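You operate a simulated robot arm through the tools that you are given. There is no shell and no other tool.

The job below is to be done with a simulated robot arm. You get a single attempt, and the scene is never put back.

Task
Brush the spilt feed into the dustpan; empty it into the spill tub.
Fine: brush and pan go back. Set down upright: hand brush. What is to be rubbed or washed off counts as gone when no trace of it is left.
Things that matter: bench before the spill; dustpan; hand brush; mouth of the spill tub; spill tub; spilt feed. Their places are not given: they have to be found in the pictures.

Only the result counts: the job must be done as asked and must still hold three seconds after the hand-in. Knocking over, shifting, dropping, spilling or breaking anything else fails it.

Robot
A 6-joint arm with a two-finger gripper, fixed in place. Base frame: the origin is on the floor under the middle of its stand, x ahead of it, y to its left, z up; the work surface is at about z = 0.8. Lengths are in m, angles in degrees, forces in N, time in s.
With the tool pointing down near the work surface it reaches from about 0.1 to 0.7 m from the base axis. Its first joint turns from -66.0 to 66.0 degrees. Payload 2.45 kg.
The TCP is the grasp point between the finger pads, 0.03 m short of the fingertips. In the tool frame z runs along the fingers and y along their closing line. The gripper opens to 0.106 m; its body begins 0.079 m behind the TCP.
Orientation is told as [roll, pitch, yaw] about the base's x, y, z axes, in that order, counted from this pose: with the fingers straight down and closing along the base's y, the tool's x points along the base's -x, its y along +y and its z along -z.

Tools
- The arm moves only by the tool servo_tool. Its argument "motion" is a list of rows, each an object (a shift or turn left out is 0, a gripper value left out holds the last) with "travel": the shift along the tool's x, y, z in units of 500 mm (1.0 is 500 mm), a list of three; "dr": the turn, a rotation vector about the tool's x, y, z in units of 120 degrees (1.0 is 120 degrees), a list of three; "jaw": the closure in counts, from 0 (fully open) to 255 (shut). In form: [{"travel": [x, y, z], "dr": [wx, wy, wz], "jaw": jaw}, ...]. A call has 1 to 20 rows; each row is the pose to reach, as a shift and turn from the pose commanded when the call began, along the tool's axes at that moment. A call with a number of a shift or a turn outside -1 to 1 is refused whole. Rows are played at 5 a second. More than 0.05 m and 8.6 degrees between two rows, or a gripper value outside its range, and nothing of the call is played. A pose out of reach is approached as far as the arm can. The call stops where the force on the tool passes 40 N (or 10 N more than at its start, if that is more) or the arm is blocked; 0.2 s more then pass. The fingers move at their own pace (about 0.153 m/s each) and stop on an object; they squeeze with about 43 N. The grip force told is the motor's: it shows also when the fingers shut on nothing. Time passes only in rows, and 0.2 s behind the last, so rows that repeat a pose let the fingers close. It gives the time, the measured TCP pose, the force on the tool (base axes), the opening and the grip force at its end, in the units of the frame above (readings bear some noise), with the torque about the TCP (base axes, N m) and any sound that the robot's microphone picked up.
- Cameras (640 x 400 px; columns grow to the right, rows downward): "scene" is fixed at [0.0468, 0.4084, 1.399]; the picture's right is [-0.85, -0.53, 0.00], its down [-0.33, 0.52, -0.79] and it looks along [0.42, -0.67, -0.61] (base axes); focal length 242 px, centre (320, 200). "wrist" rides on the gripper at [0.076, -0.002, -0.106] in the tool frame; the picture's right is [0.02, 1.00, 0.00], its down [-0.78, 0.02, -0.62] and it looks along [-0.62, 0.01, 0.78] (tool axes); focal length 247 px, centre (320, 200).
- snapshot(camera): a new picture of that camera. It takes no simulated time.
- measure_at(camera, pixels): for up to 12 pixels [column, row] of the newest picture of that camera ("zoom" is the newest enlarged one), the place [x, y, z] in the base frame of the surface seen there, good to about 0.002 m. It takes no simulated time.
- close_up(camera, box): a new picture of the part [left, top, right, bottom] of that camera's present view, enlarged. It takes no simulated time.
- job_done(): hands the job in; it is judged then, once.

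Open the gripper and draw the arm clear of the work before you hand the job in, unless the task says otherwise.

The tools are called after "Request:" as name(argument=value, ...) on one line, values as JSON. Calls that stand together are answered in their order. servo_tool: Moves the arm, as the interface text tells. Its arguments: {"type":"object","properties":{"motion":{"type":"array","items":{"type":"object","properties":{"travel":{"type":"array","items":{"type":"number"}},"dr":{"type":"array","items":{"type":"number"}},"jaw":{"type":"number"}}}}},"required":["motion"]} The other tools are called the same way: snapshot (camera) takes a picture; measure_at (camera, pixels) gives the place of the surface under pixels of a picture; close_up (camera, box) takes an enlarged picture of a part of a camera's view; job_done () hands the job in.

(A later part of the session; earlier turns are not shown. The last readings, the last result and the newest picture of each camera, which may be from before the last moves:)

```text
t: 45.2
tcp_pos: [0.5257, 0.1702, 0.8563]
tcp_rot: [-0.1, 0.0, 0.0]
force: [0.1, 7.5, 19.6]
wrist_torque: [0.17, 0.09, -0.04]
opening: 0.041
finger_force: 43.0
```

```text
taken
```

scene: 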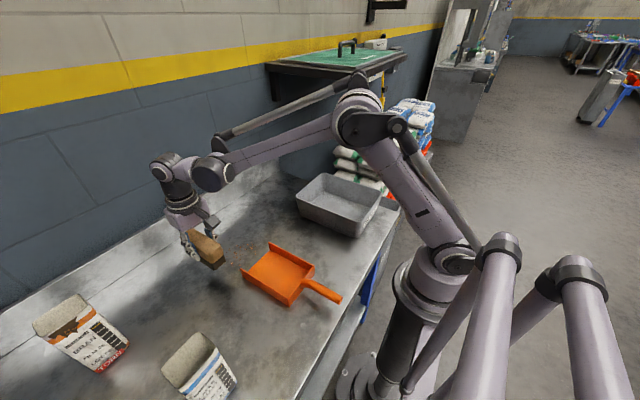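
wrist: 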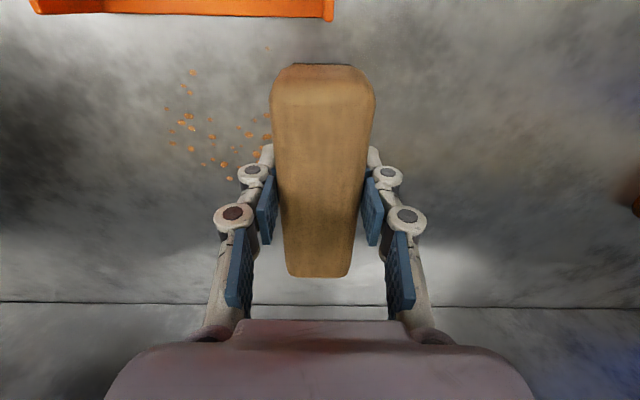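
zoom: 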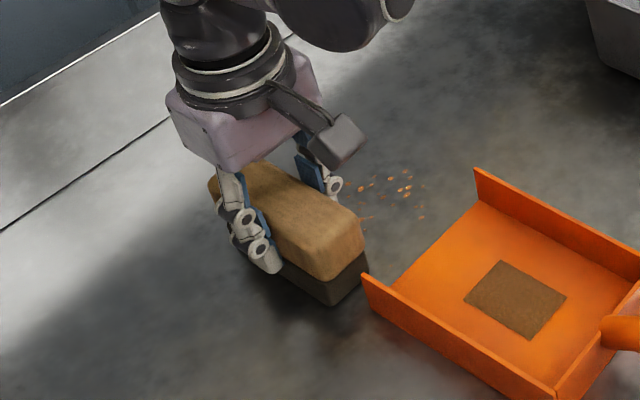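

The stroke worked: swept specks vanished from the bench and a patch of feed appeared in the pan at zoom (515,300). I continue the stroke in −y to y≈0.035, easing the pressure slightly.

Request:
servo_tool(motion=[{"travel": [0, -0.02, -0.001]}, {"travel": [0, -0.04, -0.0015]}, {"travel": [0, -0.06, -0.0015]}, {"travel": [0, -0.08, -0.0015]}, {"travel": [0, -0.1, -0.0015]}, {"travel": [0, -0.12, -0.0015]}, {"travel": [0, -0.14, -0.0015]}, {"travel": [0, -0.16, -0.0015]}, {"travel": [0, -0.18, -0.0015]}, {"travel": [0, -0.2, -0.0015]}, {"travel": [0, -0.22, -0.0015]}, {"travel": [0, -0.24, -0.0015]}, {"travel": [0, -0.26, -0.0015]}])

Request:
close_up(camera="scene", box=[150, 180, 342, 300])

Request:
snapshot(camera="wrist")

```text
t: 48.0
tcp_pos: [0.5236, 0.0398, 0.8565]
tcp_rot: [-0.2, -0.1, -0.1]
force: [0.1, 1.5, 3.8]
wrist_torque: [0.08, 0.05, 0.0]
opening: 0.0411
finger_force: 42.6
```

```text
3.33 times, centred on (246, 240) of scene
```

zoom: 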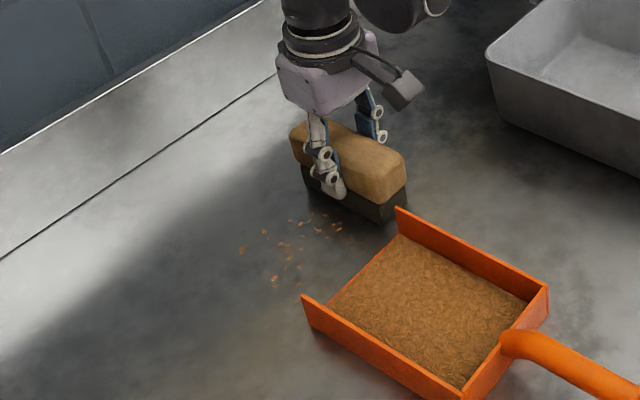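

```text
taken
```

wrist: 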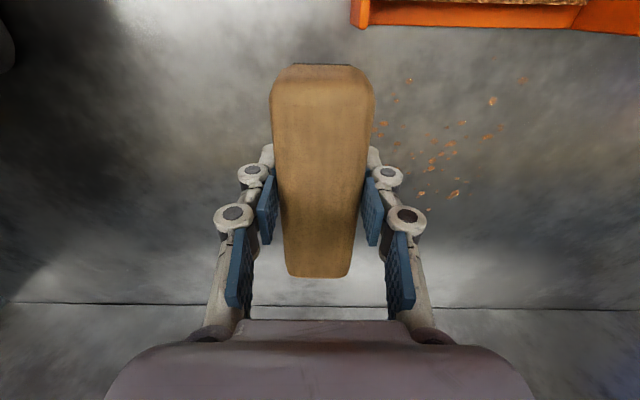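

The pan is now well filled; some specks remain (wrist (380–525,80–210)). I measure where they are.

Request:
measure_at(camera="wrist", pixels=[[408, 80], [523, 80], [493, 100], [382, 125], [430, 165], [455, 193], [421, 193], [428, 210], [488, 137], [397, 98], [450, 150], [410, 155]])

```text
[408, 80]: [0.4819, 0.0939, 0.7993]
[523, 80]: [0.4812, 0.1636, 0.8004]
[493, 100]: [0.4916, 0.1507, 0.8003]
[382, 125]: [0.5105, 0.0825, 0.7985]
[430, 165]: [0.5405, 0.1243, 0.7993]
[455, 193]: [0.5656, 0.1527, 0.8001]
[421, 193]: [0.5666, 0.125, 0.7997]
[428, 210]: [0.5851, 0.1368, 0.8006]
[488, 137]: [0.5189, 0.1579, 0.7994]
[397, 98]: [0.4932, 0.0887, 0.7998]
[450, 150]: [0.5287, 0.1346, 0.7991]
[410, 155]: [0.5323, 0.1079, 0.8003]
```

Remaining specks are at their original places, so more passes are needed. I stroke back in +y over the whole patch with slightly more pressure, shifted to x≈0.535.

Request:
servo_tool(motion=[{"travel": [-0.012, 0.0, 0.0005]}, {"travel": [-0.022, 0.02, 0.001]}, {"travel": [-0.022, 0.04, 0.001]}, {"travel": [-0.022, 0.06, 0.001]}, {"travel": [-0.022, 0.08, 0.001]}, {"travel": [-0.022, 0.1, 0.001]}, {"travel": [-0.022, 0.12, 0.001]}, {"travel": [-0.022, 0.14, 0.001]}, {"travel": [-0.022, 0.16, 0.001]}, {"travel": [-0.022, 0.18, 0.001]}, {"travel": [-0.022, 0.2, 0.001]}, {"travel": [-0.022, 0.22, 0.001]}, {"travel": [-0.022, 0.24, 0.001]}, {"travel": [-0.022, 0.26, 0.001]}, {"travel": [-0.022, 0.28, 0.001]}, {"travel": [-0.022, 0.3, 0.001]}, {"travel": [-0.022, 0.32, 0.001]}, {"travel": [-0.022, 0.34, 0.001]}])

Request:
close_up(camera="scene", box=[150, 180, 342, 300])

Request:
snapshot(camera="wrist")

```text
t: 51.8
tcp_pos: [0.5369, 0.209, 0.8571]
tcp_rot: [-0.1, 0.0, -0.2]
force: [-0.7, -4.3, 9.1]
wrist_torque: [-0.2, -0.04, 0.03]
opening: 0.0411
finger_force: 43.3
```

```text
3.33 times, centred on (246, 240) of scene
```

zoom: 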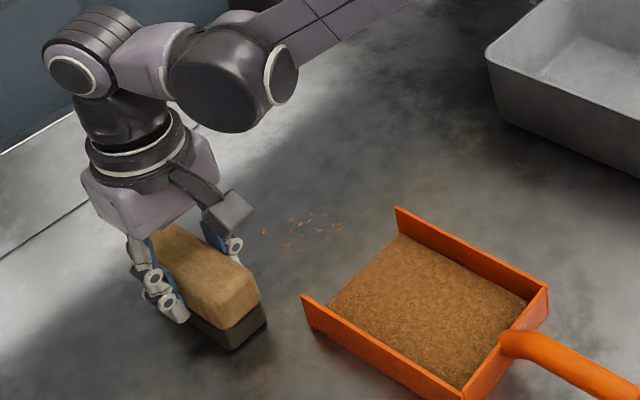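

```text
taken
```

wrist: 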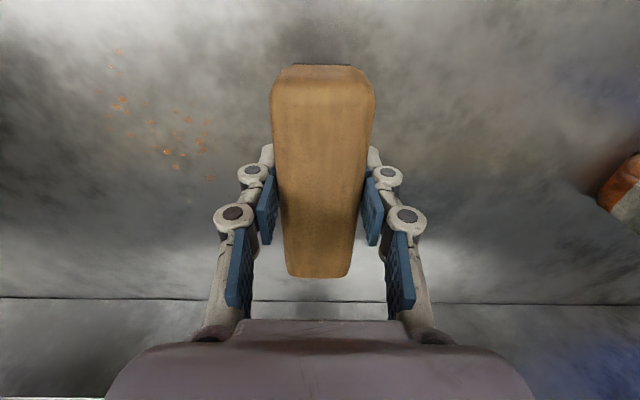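

Fewer and fainter specks remain. Another pass in −y at x≈0.52.

Request:
servo_tool(motion=[{"travel": [0.015, 0.0, 0.0]}, {"travel": [0.03, -0.02, 0.0]}, {"travel": [0.03, -0.04, 0.0]}, {"travel": [0.03, -0.06, 0.0]}, {"travel": [0.03, -0.08, 0.0]}, {"travel": [0.03, -0.1, 0.0]}, {"travel": [0.03, -0.12, 0.0]}, {"travel": [0.03, -0.14, 0.0]}, {"travel": [0.03, -0.16, 0.0]}, {"travel": [0.03, -0.18, 0.0]}, {"travel": [0.03, -0.2, 0.0]}, {"travel": [0.03, -0.22, 0.0]}, {"travel": [0.03, -0.24, 0.0]}, {"travel": [0.03, -0.26, 0.0]}, {"travel": [0.03, -0.28, 0.0]}, {"travel": [0.03, -0.3, 0.0]}, {"travel": [0.03, -0.32, 0.0]}, {"travel": [0.03, -0.34, 0.0]}])

Request:
close_up(camera="scene", box=[150, 180, 342, 300])

Request:
snapshot(camera="wrist")

```text
t: 55.6
tcp_pos: [0.5197, 0.0416, 0.8567]
tcp_rot: [-0.1, 0.0, 0.1]
force: [-0.4, 0.5, -0.2]
wrist_torque: [-0.02, 0.03, 0.0]
opening: 0.0411
finger_force: 42.8
```

```text
3.33 times, centred on (246, 240) of scene
```

zoom: 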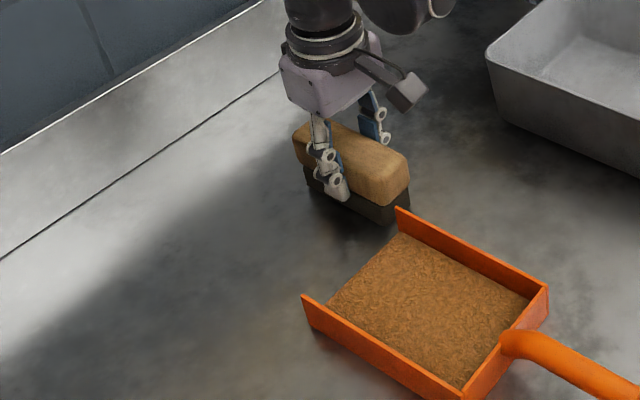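

```text
taken
```

wrist: 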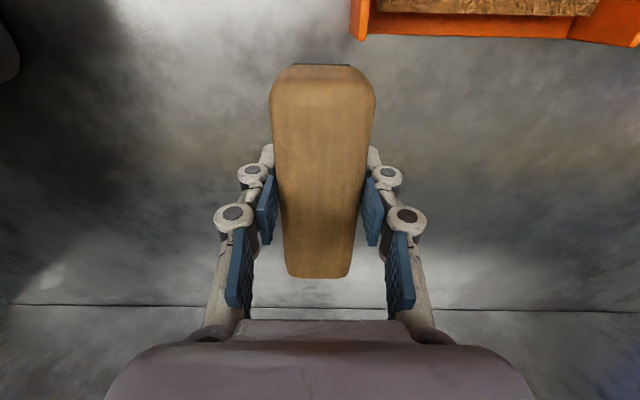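

No specks are visible now. I enlarge the region in both cameras to check for faint traces.

Request:
close_up(camera="wrist", box=[360, 40, 600, 190])

Request:
close_up(camera="wrist", box=[360, 140, 520, 240])

Request:
close_up(camera="scene", box=[195, 225, 275, 275])

```text
2.67 times, centred on (480, 115) of wrist
```

zoom: 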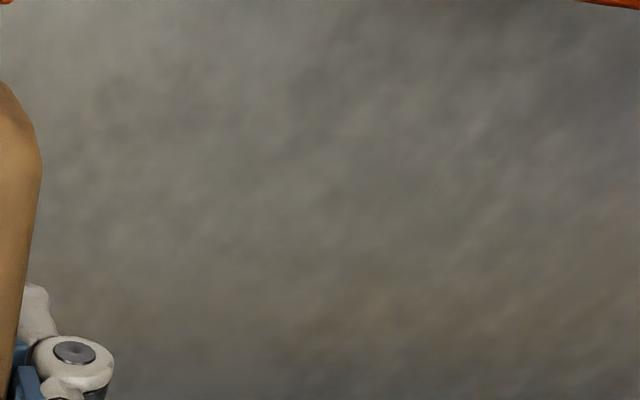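

```text
4.00 times, centred on (440, 190) of wrist
```

zoom: 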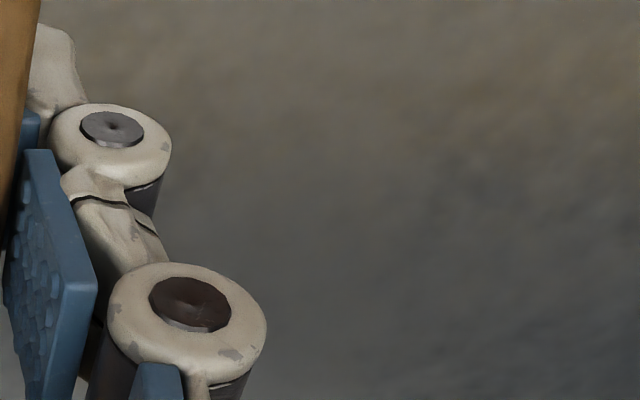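

```text
8.00 times, centred on (235, 250) of scene
```

zoom: 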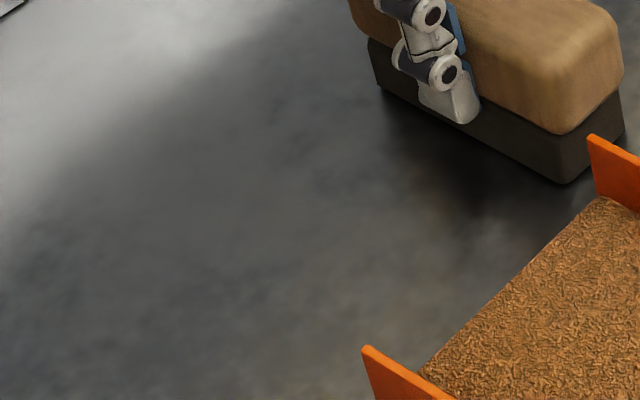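

The bench looks clean. As a safeguard I do one more contact pass in +y at x≈0.548 (covers 0.493–0.603), which also moves toward the brush's home.

Request:
servo_tool(motion=[{"travel": [-0.03, 0.0, 0.001]}, {"travel": [-0.056, 0.0, 0.001]}, {"travel": [-0.056, 0.025, 0.001]}, {"travel": [-0.056, 0.05, 0.001]}, {"travel": [-0.056, 0.075, 0.001]}, {"travel": [-0.056, 0.1, 0.001]}, {"travel": [-0.056, 0.125, 0.001]}, {"travel": [-0.056, 0.15, 0.001]}, {"travel": [-0.056, 0.175, 0.001]}, {"travel": [-0.056, 0.2, 0.001]}, {"travel": [-0.056, 0.225, 0.001]}, {"travel": [-0.056, 0.25, 0.001]}, {"travel": [-0.056, 0.275, 0.001]}, {"travel": [-0.056, 0.3, 0.001]}, {"travel": [-0.056, 0.32, 0.001]}, {"travel": [-0.056, 0.34, 0.001]}])

Request:
close_up(camera="scene", box=[150, 180, 342, 300])

Request:
close_up(camera="wrist", box=[40, 20, 300, 220])

```text
t: 59.0
tcp_pos: [0.549, 0.2094, 0.8561]
tcp_rot: [-0.2, 0.0, -0.1]
force: [-0.1, -9.6, 22.9]
wrist_torque: [-0.26, -0.02, 0.07]
opening: 0.0408
finger_force: 43.3
```

```text
3.33 times, centred on (246, 240) of scene
```

zoom: 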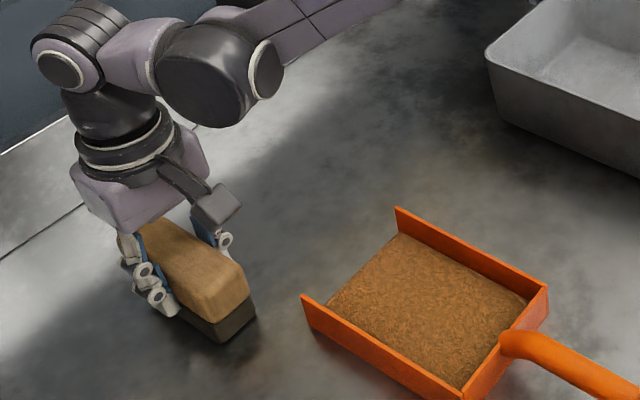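

```text
2.00 times, centred on (170, 120) of wrist
```

zoom: 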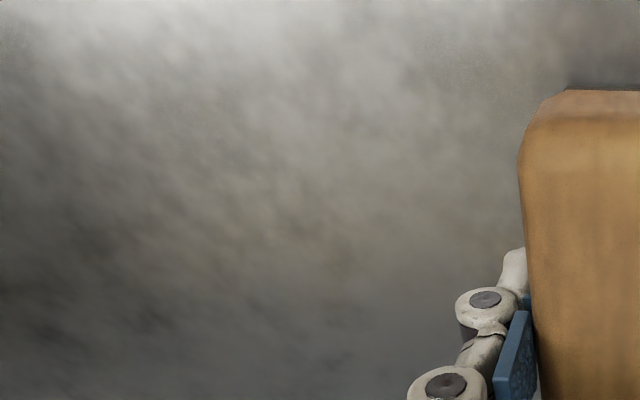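

The bench is clean. I lift the brush and carry it back above its original place (0.2746, 0.2655).

Request:
servo_tool(motion=[{"travel": [0, 0, -0.03]}, {"travel": [0, 0, -0.08]}, {"travel": [0, 0, -0.14]}, {"travel": [0.08, 0.016, -0.15]}, {"travel": [0.16, 0.032, -0.15]}, {"travel": [0.24, 0.049, -0.15]}, {"travel": [0.32, 0.065, -0.15]}, {"travel": [0.4, 0.082, -0.15]}, {"travel": [0.47, 0.096, -0.15]}, {"travel": [0.53, 0.108, -0.15]}, {"travel": [0.549, 0.1125, -0.15], "dr": [0, 0, 0.008]}, {"travel": [0.549, 0.1125, -0.15], "dr": [0, 0, 0.008]}])

Request:
close_up(camera="scene", box=[160, 260, 352, 380])

Request:
snapshot(camera="wrist")

```text
t: 61.6
tcp_pos: [0.2751, 0.2665, 0.929]
tcp_rot: [0.0, 0.0, -1.1]
force: [0.1, -0.1, -1.4]
wrist_torque: [0.01, -0.02, 0.01]
opening: 0.041
finger_force: 42.9
```

```text
3.33 times, centred on (256, 320) of scene
```

zoom: 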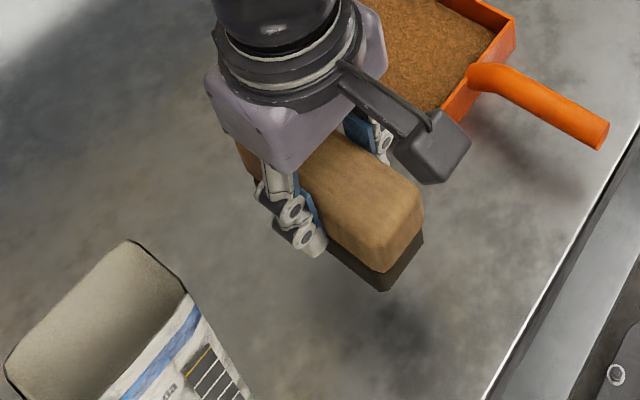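

```text
taken
```

wrist: 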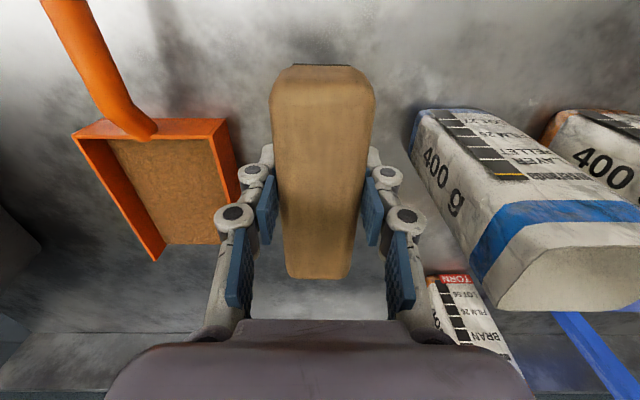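

The brush is upright above its place. I lower it slowly to the bench.

Request:
servo_tool(motion=[{"travel": [0, 0, 0.05]}, {"travel": [0, 0, 0.1]}, {"travel": [0, 0, 0.13]}, {"travel": [0, 0, 0.14]}, {"travel": [0, 0, 0.144]}, {"travel": [0, 0, 0.145]}, {"travel": [0, 0, 0.145]}])

```text
t: 63.2
tcp_pos: [0.2744, 0.2661, 0.8572]
tcp_rot: [-0.1, 0.0, -1.0]
force: [0.0, 0.5, -1.8]
wrist_torque: [0.01, 0.04, 0.0]
opening: 0.0409
finger_force: 43.1
```

Force still shows the brush hanging (−1.8 N); lower ~1 mm more until contact.

Request:
servo_tool(motion=[{"travel": [0, 0, 0.001]}, {"travel": [0, 0, 0.002]}, {"travel": [0, 0, 0.002]}])

```text
t: 64.0
tcp_pos: [0.2738, 0.2664, 0.8572]
tcp_rot: [-0.1, -0.1, -1.0]
force: [-0.9, 1.0, -2.4]
wrist_torque: [-0.01, -0.01, -0.02]
opening: 0.0409
finger_force: 43.5
```

Request:
servo_tool(motion=[{"travel": [0, 0, 0.002]}, {"travel": [0, 0, 0.004]}, {"travel": [0, 0, 0.004]}])

Request:
close_up(camera="scene", box=[200, 290, 328, 370])

```text
t: 64.8
tcp_pos: [0.2747, 0.2671, 0.8558]
tcp_rot: [-0.1, 0.0, -0.9]
force: [0.1, -2.6, 39.0]
wrist_torque: [-0.02, 0.09, 0.01]
opening: 0.0408
finger_force: 42.8
```

```text
5.00 times, centred on (264, 330) of scene
```

zoom: 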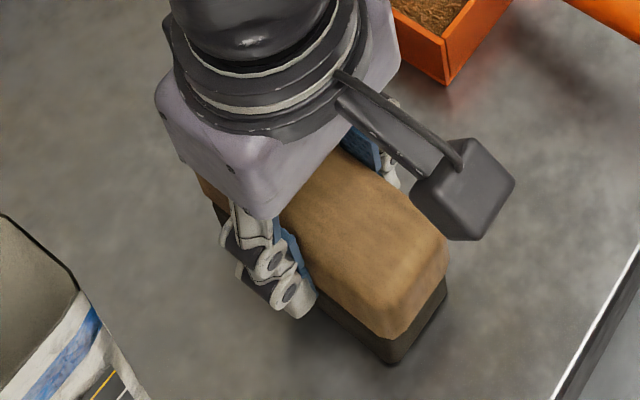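

Firm contact now (39 N), so I back off ~1 mm, open to 0.065 and rise straight up.

Request:
servo_tool(motion=[{"travel": [0, 0, -0.002]}, {"travel": [0, 0, -0.0025]}, {"travel": [0, 0, -0.0025], "jaw": 140}, {"travel": [0, 0, -0.0025], "jaw": 98}, {"travel": [0, 0, -0.0025], "jaw": 98}, {"travel": [0, 0, -0.03], "jaw": 98}, {"travel": [0, 0, -0.08], "jaw": 98}, {"travel": [0, 0, -0.16], "jaw": 98}, {"travel": [0, 0, -0.24], "jaw": 98}, {"travel": [0, 0, -0.28], "dr": [0, 0, -0.008], "jaw": 98}])

Request:
snapshot(camera="wrist")

Request:
snapshot(camera="scene")

```text
t: 67.0
tcp_pos: [0.2739, 0.2671, 0.9963]
tcp_rot: [-0.1, -0.1, -0.1]
force: [0.4, -0.1, 1.0]
wrist_torque: [0.01, 0.0, -0.01]
opening: 0.0652
finger_force: 0.1
```

```text
taken
```

wrist: 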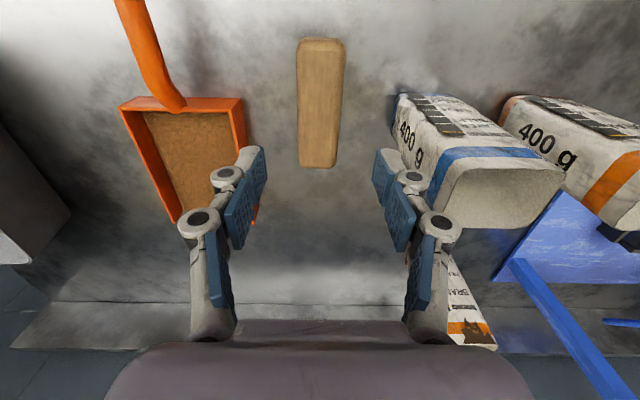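

```text
taken
```

scene: 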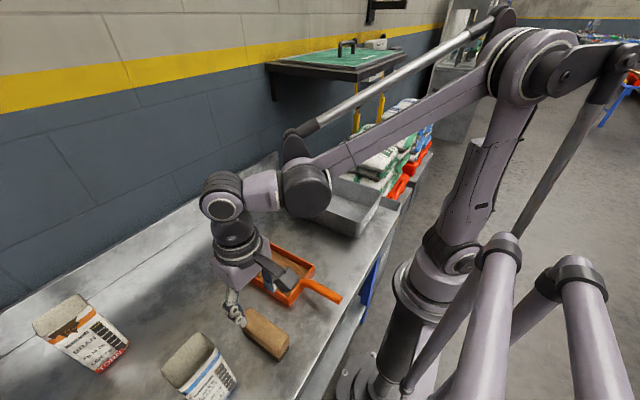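

Brush stands upright in its original place. Now I move above the pan handle (≈(0.235, 0.117)) and measure it.

Request:
servo_tool(motion=[{"travel": [0.015, -0.06, 0], "jaw": 98}, {"travel": [0.03, -0.12, 0], "jaw": 110}, {"travel": [0.045, -0.18, 0], "jaw": 130}, {"travel": [0.06, -0.24, 0], "jaw": 130}, {"travel": [0.076, -0.3, 0], "jaw": 130}, {"travel": [0.076, -0.3, 0], "jaw": 130}])

Request:
snapshot(camera="wrist")

Request:
measure_at(camera="wrist", pixels=[[318, 45], [318, 70], [318, 95], [318, 120], [318, 145], [320, 190]])

```text
t: 68.4
tcp_pos: [0.2333, 0.1174, 0.9961]
tcp_rot: [-0.1, 0.0, 0.1]
force: [0.2, -0.3, 0.1]
wrist_torque: [0.02, 0.01, 0.0]
opening: 0.0518
finger_force: 0.0
```

```text
taken
```

wrist: 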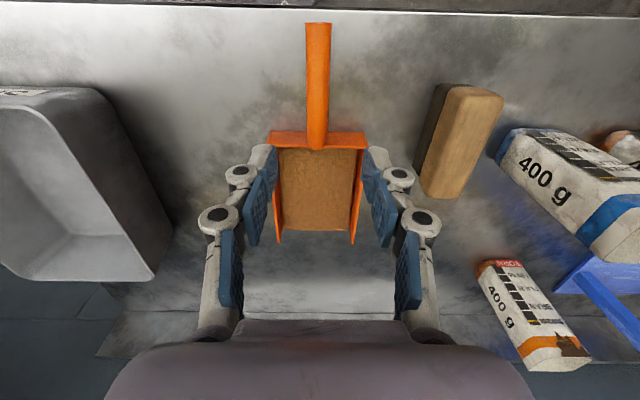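

```text
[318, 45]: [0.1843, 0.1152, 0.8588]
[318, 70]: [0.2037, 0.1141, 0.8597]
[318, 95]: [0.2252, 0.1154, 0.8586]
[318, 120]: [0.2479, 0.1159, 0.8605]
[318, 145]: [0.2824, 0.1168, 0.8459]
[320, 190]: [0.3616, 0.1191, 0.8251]
```

The pan is filled to z≈0.825. I descend onto the handle at x≈0.246, y≈0.1155 and grip it.

Request:
servo_tool(motion=[{"travel": [-0.012, -0.0035, 0.06], "jaw": 130}, {"travel": [-0.026, -0.0035, 0.13], "jaw": 130}, {"travel": [-0.026, -0.0035, 0.2], "jaw": 130}, {"travel": [-0.026, -0.0035, 0.26], "jaw": 130}, {"travel": [-0.026, -0.0035, 0.29], "jaw": 130}, {"travel": [-0.026, -0.0035, 0.295], "jaw": 130}, {"travel": [-0.026, -0.0035, 0.295], "jaw": 130}, {"travel": [-0.026, -0.0035, 0.295], "jaw": 255}, {"travel": [-0.026, -0.0035, 0.295], "jaw": 255}, {"travel": [-0.026, -0.0035, 0.295], "jaw": 255}, {"travel": [-0.026, -0.0035, 0.295], "jaw": 255}])

Request:
close_up(camera="scene", box=[220, 220, 380, 320])

```text
t: 70.8
tcp_pos: [0.2484, 0.1145, 0.8498]
tcp_rot: [-0.1, 0.0, 0.1]
force: [0.0, 0.9, -0.7]
wrist_torque: [0.0, -0.07, -0.01]
opening: 0.02
finger_force: 41.0
```

```text
4.00 times, centred on (300, 270) of scene
```

zoom: 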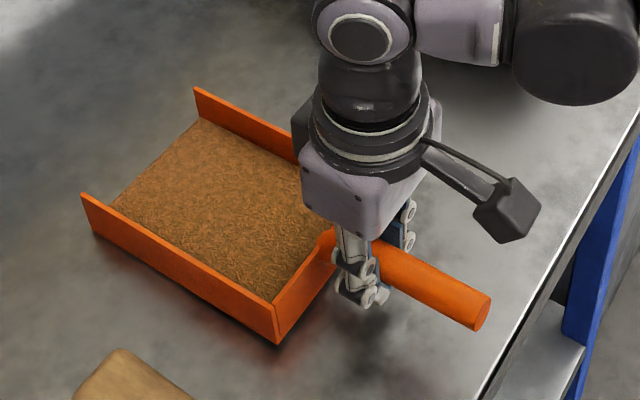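

Gripped (0.020 opening, 41 N). I lift ~1 cm with a slight nose-up pitch of −3° and check the level.

Request:
servo_tool(motion=[{"travel": [0, 0, -0.005], "dr": [0, -0.008, 0]}, {"travel": [0, 0, -0.01], "dr": [0, -0.016, 0]}, {"travel": [0, 0, -0.015], "dr": [0, -0.025, 0]}, {"travel": [0, 0, -0.02], "dr": [0, -0.025, 0]}, {"travel": [0, 0, -0.02], "dr": [0, -0.025, 0]}])

Request:
close_up(camera="scene", box=[220, 220, 380, 320])

Request:
measure_at(camera="zoom", pixels=[[84, 192], [272, 297], [198, 87], [120, 200], [270, 270], [300, 250], [92, 225], [277, 335]])

```text
t: 72.0
tcp_pos: [0.2495, 0.1148, 0.8584]
tcp_rot: [-0.1, -3.0, -0.1]
force: [-0.2, -0.8, -2.2]
wrist_torque: [-0.02, 0.14, 0.04]
opening: 0.02
finger_force: 40.4
```

```text
4.00 times, centred on (300, 270) of scene
```

zoom: 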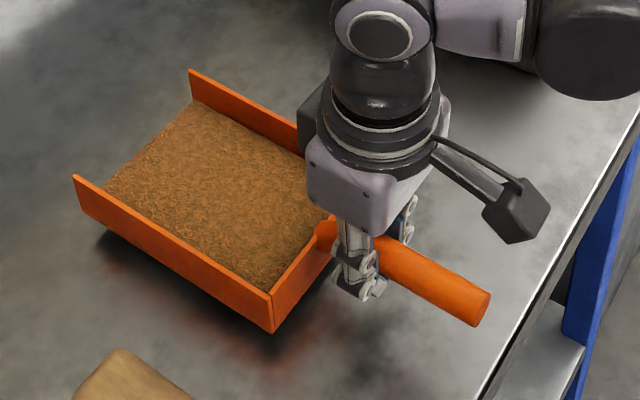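

```text
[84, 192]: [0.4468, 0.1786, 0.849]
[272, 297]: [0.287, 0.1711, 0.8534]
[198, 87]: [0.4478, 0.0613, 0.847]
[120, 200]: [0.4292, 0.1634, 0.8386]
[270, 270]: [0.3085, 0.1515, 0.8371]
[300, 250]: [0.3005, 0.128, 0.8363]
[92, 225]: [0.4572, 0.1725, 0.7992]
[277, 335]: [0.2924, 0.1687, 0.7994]
```

The load adds little weight. I measure the wall-top corners precisely to get the tilt.

Request:
measure_at(camera="zoom", pixels=[[76, 179], [110, 202], [180, 242], [240, 277], [269, 294], [191, 73], [240, 100], [290, 126]])

```text
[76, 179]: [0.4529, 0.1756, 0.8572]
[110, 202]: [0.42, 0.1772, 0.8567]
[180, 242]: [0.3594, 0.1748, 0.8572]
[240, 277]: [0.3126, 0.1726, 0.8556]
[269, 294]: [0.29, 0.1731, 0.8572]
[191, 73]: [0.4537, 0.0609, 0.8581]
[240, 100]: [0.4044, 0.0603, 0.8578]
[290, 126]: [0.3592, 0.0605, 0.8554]
```

The pan is level within 0.5° at −3° tool pitch. Before the carry I check where the shelf beside the tub is, as well as rim clearance.

Request:
snapshot(camera="scene")

Request:
measure_at(camera="scene", pixels=[[270, 68], [340, 75], [372, 78], [404, 55], [300, 70], [345, 45], [356, 95], [380, 100], [275, 90], [350, 60], [320, 60], [280, 155]])

```text
taken
```

scene: 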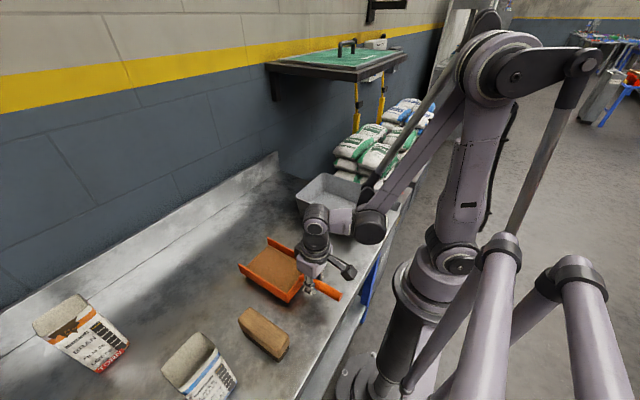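

```text
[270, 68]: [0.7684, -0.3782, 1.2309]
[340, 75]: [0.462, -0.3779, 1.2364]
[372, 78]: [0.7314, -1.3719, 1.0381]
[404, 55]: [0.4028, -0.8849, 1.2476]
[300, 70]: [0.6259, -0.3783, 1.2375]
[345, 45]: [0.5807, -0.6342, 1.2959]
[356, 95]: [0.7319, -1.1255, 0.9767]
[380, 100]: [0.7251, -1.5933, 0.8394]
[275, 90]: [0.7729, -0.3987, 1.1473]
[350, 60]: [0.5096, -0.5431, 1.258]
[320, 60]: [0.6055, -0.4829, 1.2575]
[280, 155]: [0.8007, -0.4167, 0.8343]
```

The shelf lies at y < −0.378, z≈1.235, so I'll do the yaw turn near y≈0.03 away from it. I raise the pan straight up gently, keeping it level.

Request:
servo_tool(motion=[{"travel": [-0.0015, 0, -0.03]}, {"travel": [-0.0042, 0, -0.08]}, {"travel": [-0.0075, 0, -0.14]}, {"travel": [-0.0105, 0, -0.2]}, {"travel": [-0.0136, 0, -0.26]}, {"travel": [-0.017, 0, -0.32]}, {"travel": [-0.02, 0, -0.38]}, {"travel": [-0.023, 0, -0.44]}, {"travel": [-0.0255, 0, -0.49]}, {"travel": [-0.0272, 0, -0.5193]}, {"travel": [-0.0272, 0, -0.5193]}])

Request:
snapshot(camera="scene")

Request:
snapshot(camera="wrist")

```text
t: 74.4
tcp_pos: [0.2494, 0.1156, 1.12]
tcp_rot: [0.0, -3.1, 0.0]
force: [-0.5, 0.4, -1.9]
wrist_torque: [0.01, 0.12, -0.01]
opening: 0.0198
finger_force: 41.1
```

```text
taken
```

scene: 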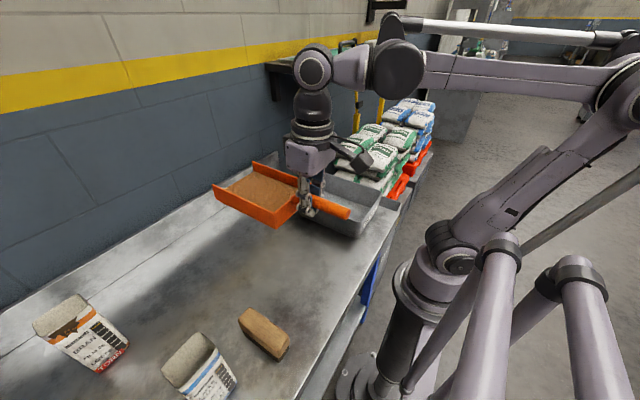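

```text
taken
```

wrist: 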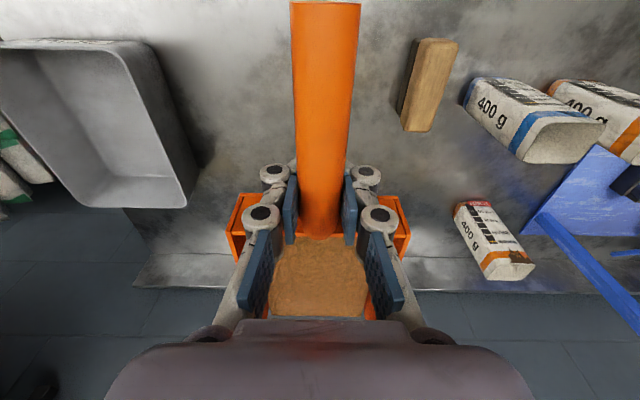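

The bench under the pan is clean. I check the pan's level again.

Request:
close_up(camera="scene", box=[200, 140, 360, 240])

Request:
measure_at(camera="zoom", pixels=[[62, 180], [120, 208], [200, 245], [270, 280], [205, 88], [260, 112]])

```text
4.00 times, centred on (280, 190) of scene
```

zoom: 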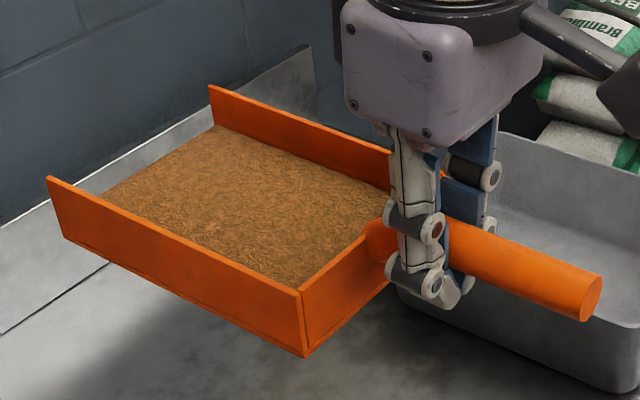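

```text
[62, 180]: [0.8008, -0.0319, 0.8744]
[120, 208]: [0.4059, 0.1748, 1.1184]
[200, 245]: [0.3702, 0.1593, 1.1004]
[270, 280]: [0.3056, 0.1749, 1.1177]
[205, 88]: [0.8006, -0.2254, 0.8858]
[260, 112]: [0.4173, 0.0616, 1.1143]
```

The pan is level (wall tops 1.118 both front and back). I move it forward to (0.47, 0.03, 1.12) for the yaw turn.

Request:
servo_tool(motion=[{"travel": [-0.02, -0.008, 0.001]}, {"travel": [-0.07, -0.027, 0.0037]}, {"travel": [-0.13, -0.05, 0.0068]}, {"travel": [-0.19, -0.074, 0.01]}, {"travel": [-0.25, -0.097, 0.0131]}, {"travel": [-0.31, -0.12, 0.0163]}, {"travel": [-0.37, -0.144, 0.0194]}, {"travel": [-0.42, -0.163, 0.022]}, {"travel": [-0.4406, -0.171, 0.0231]}, {"travel": [-0.4406, -0.171, 0.0231]}])

```text
t: 76.6
tcp_pos: [0.4707, 0.0302, 1.1198]
tcp_rot: [-0.1, -3.0, -0.1]
force: [-0.3, -0.4, -1.9]
wrist_torque: [-0.04, 0.14, 0.0]
opening: 0.0196
finger_force: 40.9
```

Now I yaw −90° about the vertical axis (tool vector (0.039, 0, 0.749)), keeping the pan level.

Request:
servo_tool(motion=[{"dr": [0.0014, 0, 0.0268]}, {"dr": [0.0042, 0, 0.0803]}, {"dr": [0.007, 0, 0.1338]}, {"dr": [0.0098, 0, 0.1873]}, {"dr": [0.0126, 0, 0.2408]}, {"dr": [0.0154, 0, 0.2943]}, {"dr": [0.0182, 0, 0.3478]}, {"dr": [0.021, 0, 0.4013]}, {"dr": [0.0238, 0, 0.4548]}, {"dr": [0.0266, 0, 0.5083]}, {"dr": [0.0294, 0, 0.5618]}, {"dr": [0.0322, 0, 0.6153]}, {"dr": [0.035, 0, 0.6688]}, {"dr": [0.0378, 0, 0.7222]}, {"dr": [0.0392, 0, 0.749]}, {"dr": [0.0392, 0, 0.749]}])

Request:
snapshot(camera="scene")

```text
t: 80.0
tcp_pos: [0.4705, 0.0294, 1.1175]
tcp_rot: [0.1, -3.1, -90.1]
force: [0.7, -0.4, -1.8]
wrist_torque: [0.13, 0.01, 0.03]
opening: 0.0197
finger_force: 41.0
```

```text
taken
```

scene: 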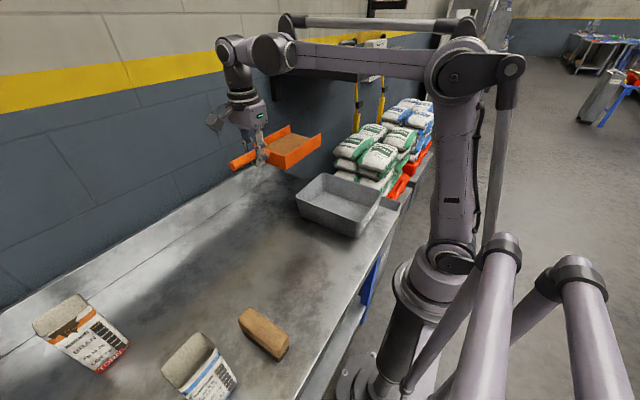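

Pan is at yaw −90° and level. Continue another −90° so its mouth faces the robot.

Request:
servo_tool(motion=[{"dr": [0.0014, 0, 0.0268]}, {"dr": [0.0042, 0, 0.0803]}, {"dr": [0.007, 0, 0.1338]}, {"dr": [0.0098, 0, 0.1873]}, {"dr": [0.0126, 0, 0.2408]}, {"dr": [0.0154, 0, 0.2943]}, {"dr": [0.0182, 0, 0.3478]}, {"dr": [0.021, 0, 0.4013]}, {"dr": [0.0238, 0, 0.4548]}, {"dr": [0.0266, 0, 0.5083]}, {"dr": [0.0294, 0, 0.5618]}, {"dr": [0.0322, 0, 0.6153]}, {"dr": [0.035, 0, 0.6688]}, {"dr": [0.0378, 0, 0.7222]}, {"dr": [0.0392, 0, 0.749]}, {"dr": [0.0392, 0, 0.749]}])

Request:
snapshot(camera="scene")

```text
t: 83.4
tcp_pos: [0.4649, -0.0419, 1.1191]
tcp_rot: [-1.0, -2.7, -177.9]
force: [0.7, 0.2, -3.6]
wrist_torque: [0.04, -0.13, -0.01]
opening: 0.0195
finger_force: 40.9
out of reach, approached as far as the arm can: row 13, 14, 15, 16
```

```text
taken
```

scene: 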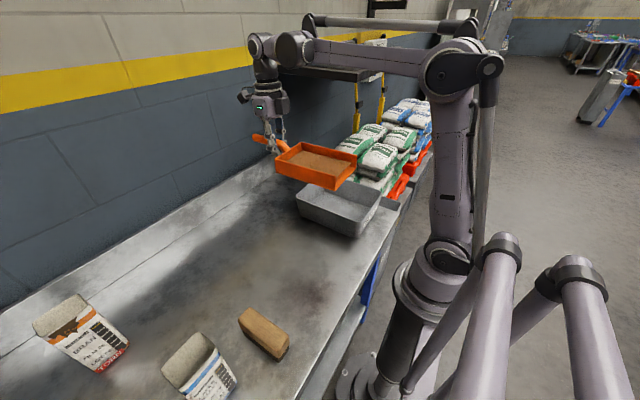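

The joint limit pulled it slightly to (0.465, −0.042), but the pan is level at yaw −178°. I now move over the tub to (0.567, −0.217, 1.11) so the lip will be near the tub's middle (x≈0.36).

Request:
servo_tool(motion=[{"travel": [0.01, 0.0187, 0.0002]}, {"travel": [0.03, 0.056, 0.0005]}, {"travel": [0.055, 0.1027, 0.001]}, {"travel": [0.08, 0.1494, 0.001]}, {"travel": [0.105, 0.196, 0.0015]}, {"travel": [0.13, 0.2427, 0.002]}, {"travel": [0.155, 0.2894, 0.002]}, {"travel": [0.18, 0.336, 0.0025]}, {"travel": [0.1916, 0.3576, 0.0028]}, {"travel": [0.1916, 0.3576, 0.0028]}])

Request:
snapshot(camera="scene")

Request:
close_up(camera="scene", box=[240, 110, 400, 210])

```text
t: 85.6
tcp_pos: [0.5616, -0.2209, 1.1128]
tcp_rot: [0.1, -3.0, 180.1]
force: [-0.2, 0.2, -1.5]
wrist_torque: [0.01, -0.12, 0.03]
opening: 0.0195
finger_force: 40.9
out of reach, approached as far as the arm can: row 1
```

```text
taken
```

scene: 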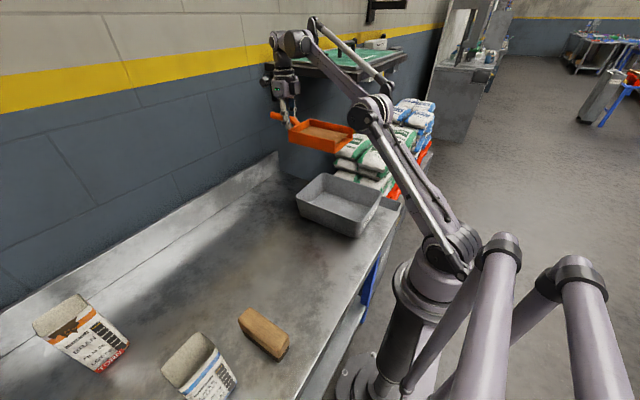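

```text
4.00 times, centred on (320, 160) of scene
```

zoom: 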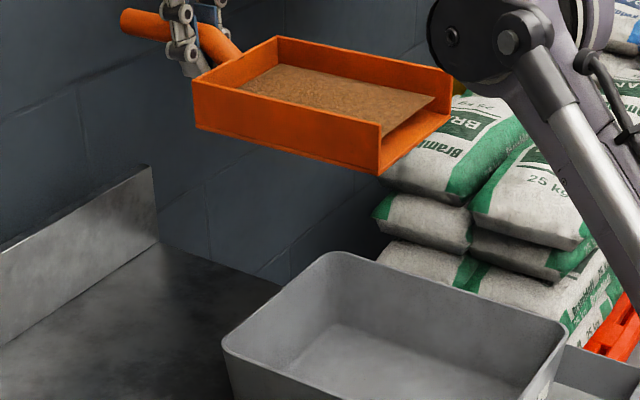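

The pan is level over the tub at yaw 180°. The elbow is rather low now, so I measure where the arm links and the pan lip are to check clearances.

Request:
measure_at(camera="zoom", pixels=[[380, 165], [448, 75], [420, 110], [380, 122], [195, 85], [480, 60], [520, 70], [590, 170], [620, 250], [200, 130]])

Request:
measure_at(camera="scene", pixels=[[365, 112], [385, 110], [330, 75], [345, 45], [300, 40], [400, 150], [430, 200], [320, 60], [310, 25], [278, 40]])

```text
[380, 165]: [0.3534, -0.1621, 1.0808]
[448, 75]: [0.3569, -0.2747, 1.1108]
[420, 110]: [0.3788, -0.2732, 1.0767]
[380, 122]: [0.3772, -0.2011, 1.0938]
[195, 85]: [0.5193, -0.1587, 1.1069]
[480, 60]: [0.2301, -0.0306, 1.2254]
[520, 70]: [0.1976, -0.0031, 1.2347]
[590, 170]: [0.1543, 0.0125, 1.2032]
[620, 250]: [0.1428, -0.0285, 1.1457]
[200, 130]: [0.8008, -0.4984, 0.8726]
```

```text
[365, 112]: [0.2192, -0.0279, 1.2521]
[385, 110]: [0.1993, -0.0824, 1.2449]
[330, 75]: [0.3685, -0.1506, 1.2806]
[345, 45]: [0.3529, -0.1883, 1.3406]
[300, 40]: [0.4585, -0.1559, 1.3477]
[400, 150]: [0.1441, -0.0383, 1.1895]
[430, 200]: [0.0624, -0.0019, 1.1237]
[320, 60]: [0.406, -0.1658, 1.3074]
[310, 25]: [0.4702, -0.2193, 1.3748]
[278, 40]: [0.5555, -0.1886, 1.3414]
```

Pan lip is at x≈0.355 over the tub, links clear. I lower by 9 cm so the lip is about 8 cm above the rim.

Request:
servo_tool(motion=[{"travel": [0.001, 0, 0.02]}, {"travel": [0.0035, 0, 0.065]}, {"travel": [0.006, 0, 0.11]}, {"travel": [0.0082, 0, 0.155]}, {"travel": [0.0097, 0, 0.1857]}, {"travel": [0.0097, 0, 0.1857]}])

Request:
close_up(camera="scene", box=[240, 110, 400, 210])

Request:
snapshot(camera="scene")

```text
t: 87.0
tcp_pos: [0.5627, -0.2211, 1.0199]
tcp_rot: [0.1, -3.0, 179.9]
force: [0.2, -0.5, -1.6]
wrist_torque: [0.04, -0.15, -0.03]
opening: 0.0196
finger_force: 40.7
```

```text
4.00 times, centred on (320, 160) of scene
```

zoom: 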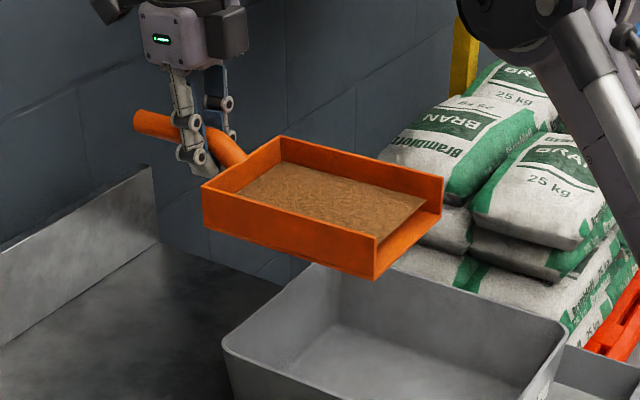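

```text
taken
```

scene: 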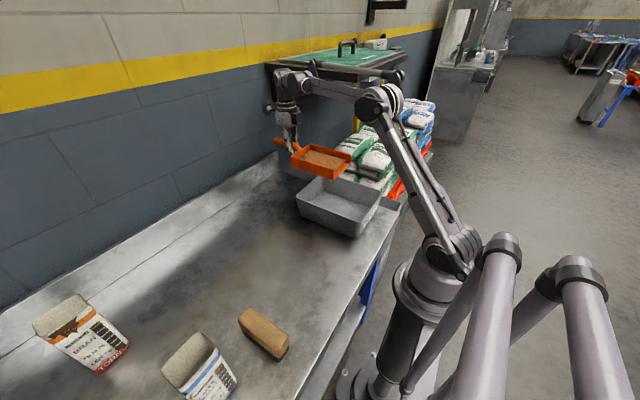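

The pan is level above the tub. Now the pour: tilt to 64° in 4° steps while keeping the lip over the tub's middle.

Request:
servo_tool(motion=[{"travel": [-0.005, 0, -0.0261], "dr": [0, 0.0333, 0]}, {"travel": [-0.01, 0, -0.0522], "dr": [0, 0.0667, 0]}, {"travel": [-0.0191, 0, -0.0766], "dr": [0, 0.1, 0]}, {"travel": [-0.0282, 0, -0.101], "dr": [0, 0.1333, 0]}, {"travel": [-0.0407, 0, -0.1231], "dr": [0, 0.1667, 0]}, {"travel": [-0.0532, 0, -0.1452], "dr": [0, 0.2, 0]}, {"travel": [-0.069, 0, -0.1646], "dr": [0, 0.2333, 0]}, {"travel": [-0.0849, 0, -0.184], "dr": [0, 0.2667, 0]}, {"travel": [-0.1033, 0, -0.2004], "dr": [0, 0.3, 0]}, {"travel": [-0.1217, 0, -0.2167], "dr": [0, 0.3333, 0]}, {"travel": [-0.1426, 0, -0.2296], "dr": [0, 0.3667, 0]}, {"travel": [-0.1635, 0, -0.2424], "dr": [0, 0.4, 0]}, {"travel": [-0.186, 0, -0.2515], "dr": [0, 0.4333, 0]}, {"travel": [-0.2085, 0, -0.2606], "dr": [0, 0.4667, 0]}, {"travel": [-0.2323, 0, -0.2668], "dr": [0, 0.5, 0]}, {"travel": [-0.2562, 0, -0.273], "dr": [0, 0.5333, 0]}, {"travel": [-0.2562, 0, -0.273], "dr": [0, 0.5333, 0]}, {"travel": [-0.2562, 0, -0.273], "dr": [0, 0.5333, 0]}])

Request:
close_up(camera="scene", box=[230, 100, 422, 240])

Request:
snapshot(camera="scene")

```text
t: 90.8
tcp_pos: [0.44, -0.2205, 1.1612]
tcp_rot: [0.2, 61.1, -179.8]
force: [0.0, 0.2, -2.6]
wrist_torque: [0.01, -0.03, 0.01]
opening: 0.0197
finger_force: 40.1
```

```text
2.86 times, centred on (326, 170) of scene
```

zoom: 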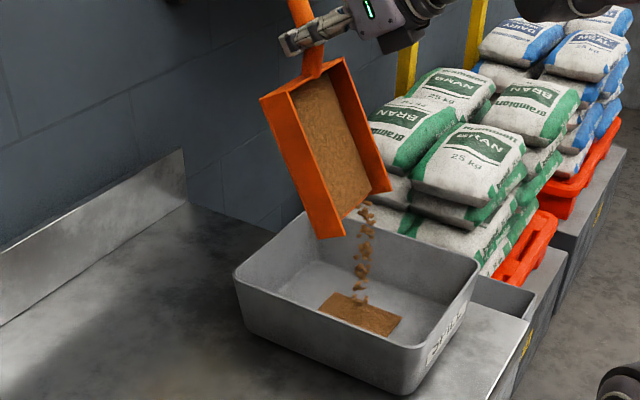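

```text
taken
```

scene: 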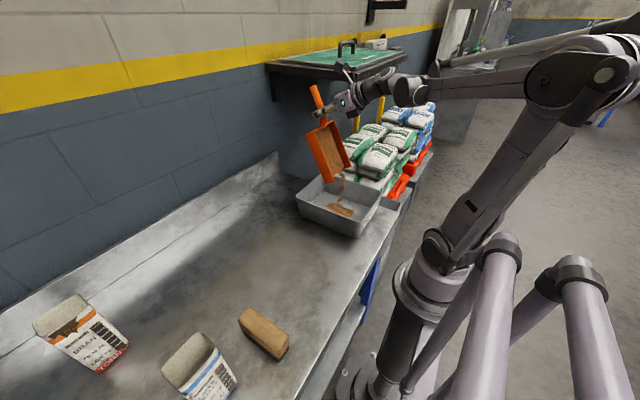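

The feed is pouring into the tub. I hold this pose for 4 s to let the pan empty.

Request:
servo_tool(motion=[{"travel": [0, 0, 0]}, {"travel": [0, 0, 0]}, {"travel": [0, 0, 0]}, {"travel": [0, 0, 0]}, {"travel": [0, 0, 0]}, {"travel": [0, 0, 0]}, {"travel": [0, 0, 0]}, {"travel": [0, 0, 0]}, {"travel": [0, 0, 0]}, {"travel": [0, 0, 0]}, {"travel": [0, 0, 0]}, {"travel": [0, 0, 0]}, {"travel": [0, 0, 0]}, {"travel": [0, 0, 0]}, {"travel": [0, 0, 0]}, {"travel": [0, 0, 0]}, {"travel": [0, 0, 0]}, {"travel": [0, 0, 0]}, {"travel": [0, 0, 0]}, {"travel": [0, 0, 0]}])

Request:
close_up(camera="scene", box=[230, 100, 422, 240])

```text
t: 95.0
tcp_pos: [0.4404, -0.2219, 1.1617]
tcp_rot: [0.2, 61.0, -179.8]
force: [0.4, -0.7, -1.5]
wrist_torque: [-0.02, -0.04, -0.02]
opening: 0.0196
finger_force: 40.2
```

```text
2.86 times, centred on (326, 170) of scene
```

zoom: 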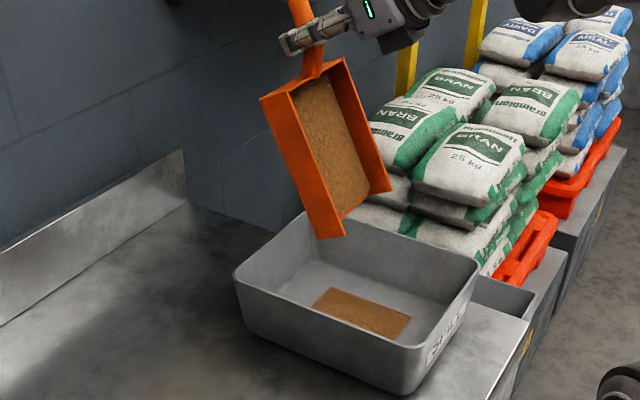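

The flow stopped at this tilt with feed still in the pan, so more tilt is needed. I rotate further to about 80°, shifting back so the lip stays over the tub.

Request:
servo_tool(motion=[{"travel": [-0.0038, 0, -0.008], "dr": [0, 0.0333, 0]}, {"travel": [-0.0077, 0, -0.0163], "dr": [0, 0.0667, 0]}, {"travel": [-0.016, 0, -0.0225], "dr": [0, 0.1, 0]}, {"travel": [-0.0255, 0, -0.0287], "dr": [0, 0.1333, 0]}, {"travel": [-0.0255, 0, -0.0287], "dr": [0, 0.1333, 0]}])

Request:
close_up(camera="scene", box=[230, 100, 422, 240])

```text
t: 96.2
tcp_pos: [0.4215, -0.2202, 1.1582]
tcp_rot: [0.5, 77.1, -179.5]
force: [0.6, 1.0, -2.5]
wrist_torque: [0.01, 0.01, -0.01]
opening: 0.0196
finger_force: 40.7
```

```text
2.86 times, centred on (326, 170) of scene
```

zoom: 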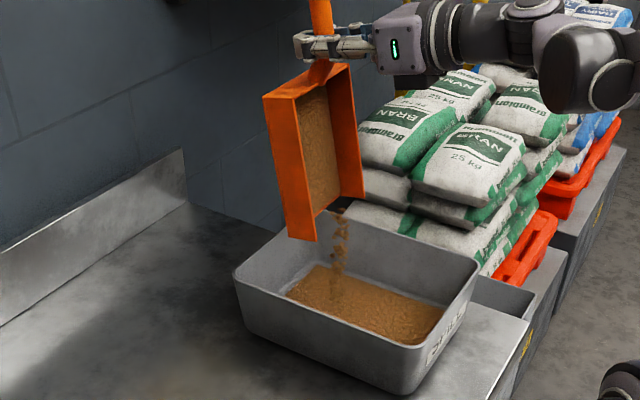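

More tilt releases more feed. I go on to about 88°, keeping the lip over the tub.

Request:
servo_tool(motion=[{"travel": [-0.0136, 0, -0.0166], "dr": [0, 0.0333, 0]}, {"travel": [-0.0273, 0, -0.0332], "dr": [0, 0.0667, 0]}, {"travel": [-0.0273, 0, -0.0332], "dr": [0, 0.0667, 0]}, {"travel": [-0.0273, 0, -0.0332], "dr": [0, 0.0667, 0]}, {"travel": [-0.0273, 0, -0.0332], "dr": [0, 0.0667, 0]}, {"travel": [-0.0273, 0, -0.0332], "dr": [0, 0.0667, 0]}, {"travel": [-0.0273, 0, -0.0332], "dr": [0, 0.0667, 0]}, {"travel": [-0.0273, 0, -0.0332], "dr": [0, 0.0667, 0]}, {"travel": [-0.0273, 0, -0.0332], "dr": [0, 0.0667, 0]}, {"travel": [-0.0273, 0, -0.0332], "dr": [0, 0.0667, 0]}])

Request:
close_up(camera="scene", box=[230, 100, 422, 240])

```text
t: 98.4
tcp_pos: [0.4024, -0.2227, 1.1485]
tcp_rot: [1.4, 85.0, -178.6]
force: [-0.6, -0.3, -1.7]
wrist_torque: [-0.02, 0.04, -0.02]
opening: 0.0195
finger_force: 40.5
```

```text
2.86 times, centred on (326, 170) of scene
```

zoom: 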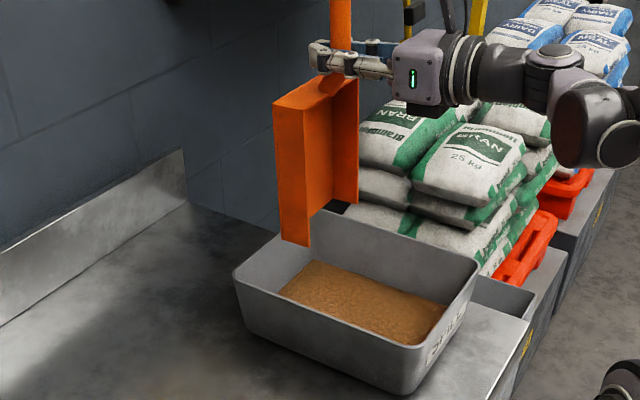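

The pan looks empty and the flow has ended. I enlarge to verify nothing is left in it or spilt around.

Request:
close_up(camera="scene", box=[300, 115, 364, 190])

Request:
close_up(camera="scene", box=[280, 165, 408, 245])

Request:
snapshot(camera="scene")

```text
5.33 times, centred on (332, 152) of scene
```

zoom: 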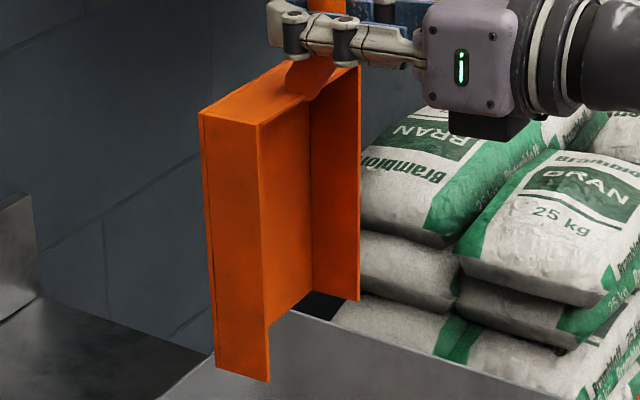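

```text
5.00 times, centred on (344, 205) of scene
```

zoom: 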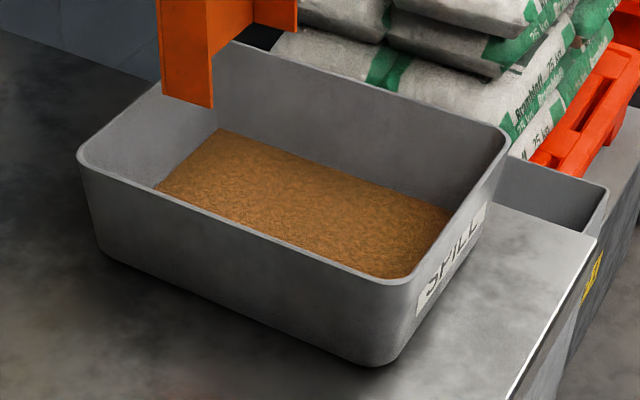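

```text
taken
```

scene: 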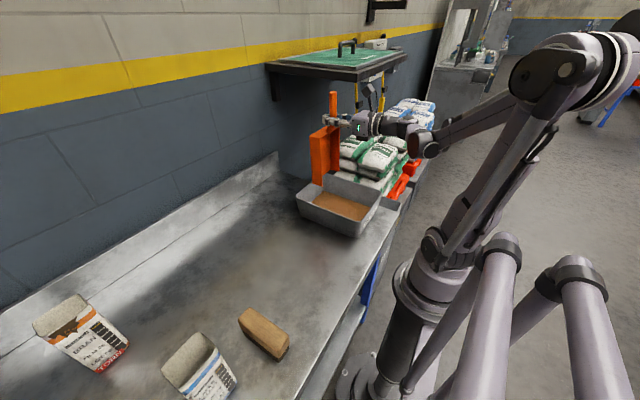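

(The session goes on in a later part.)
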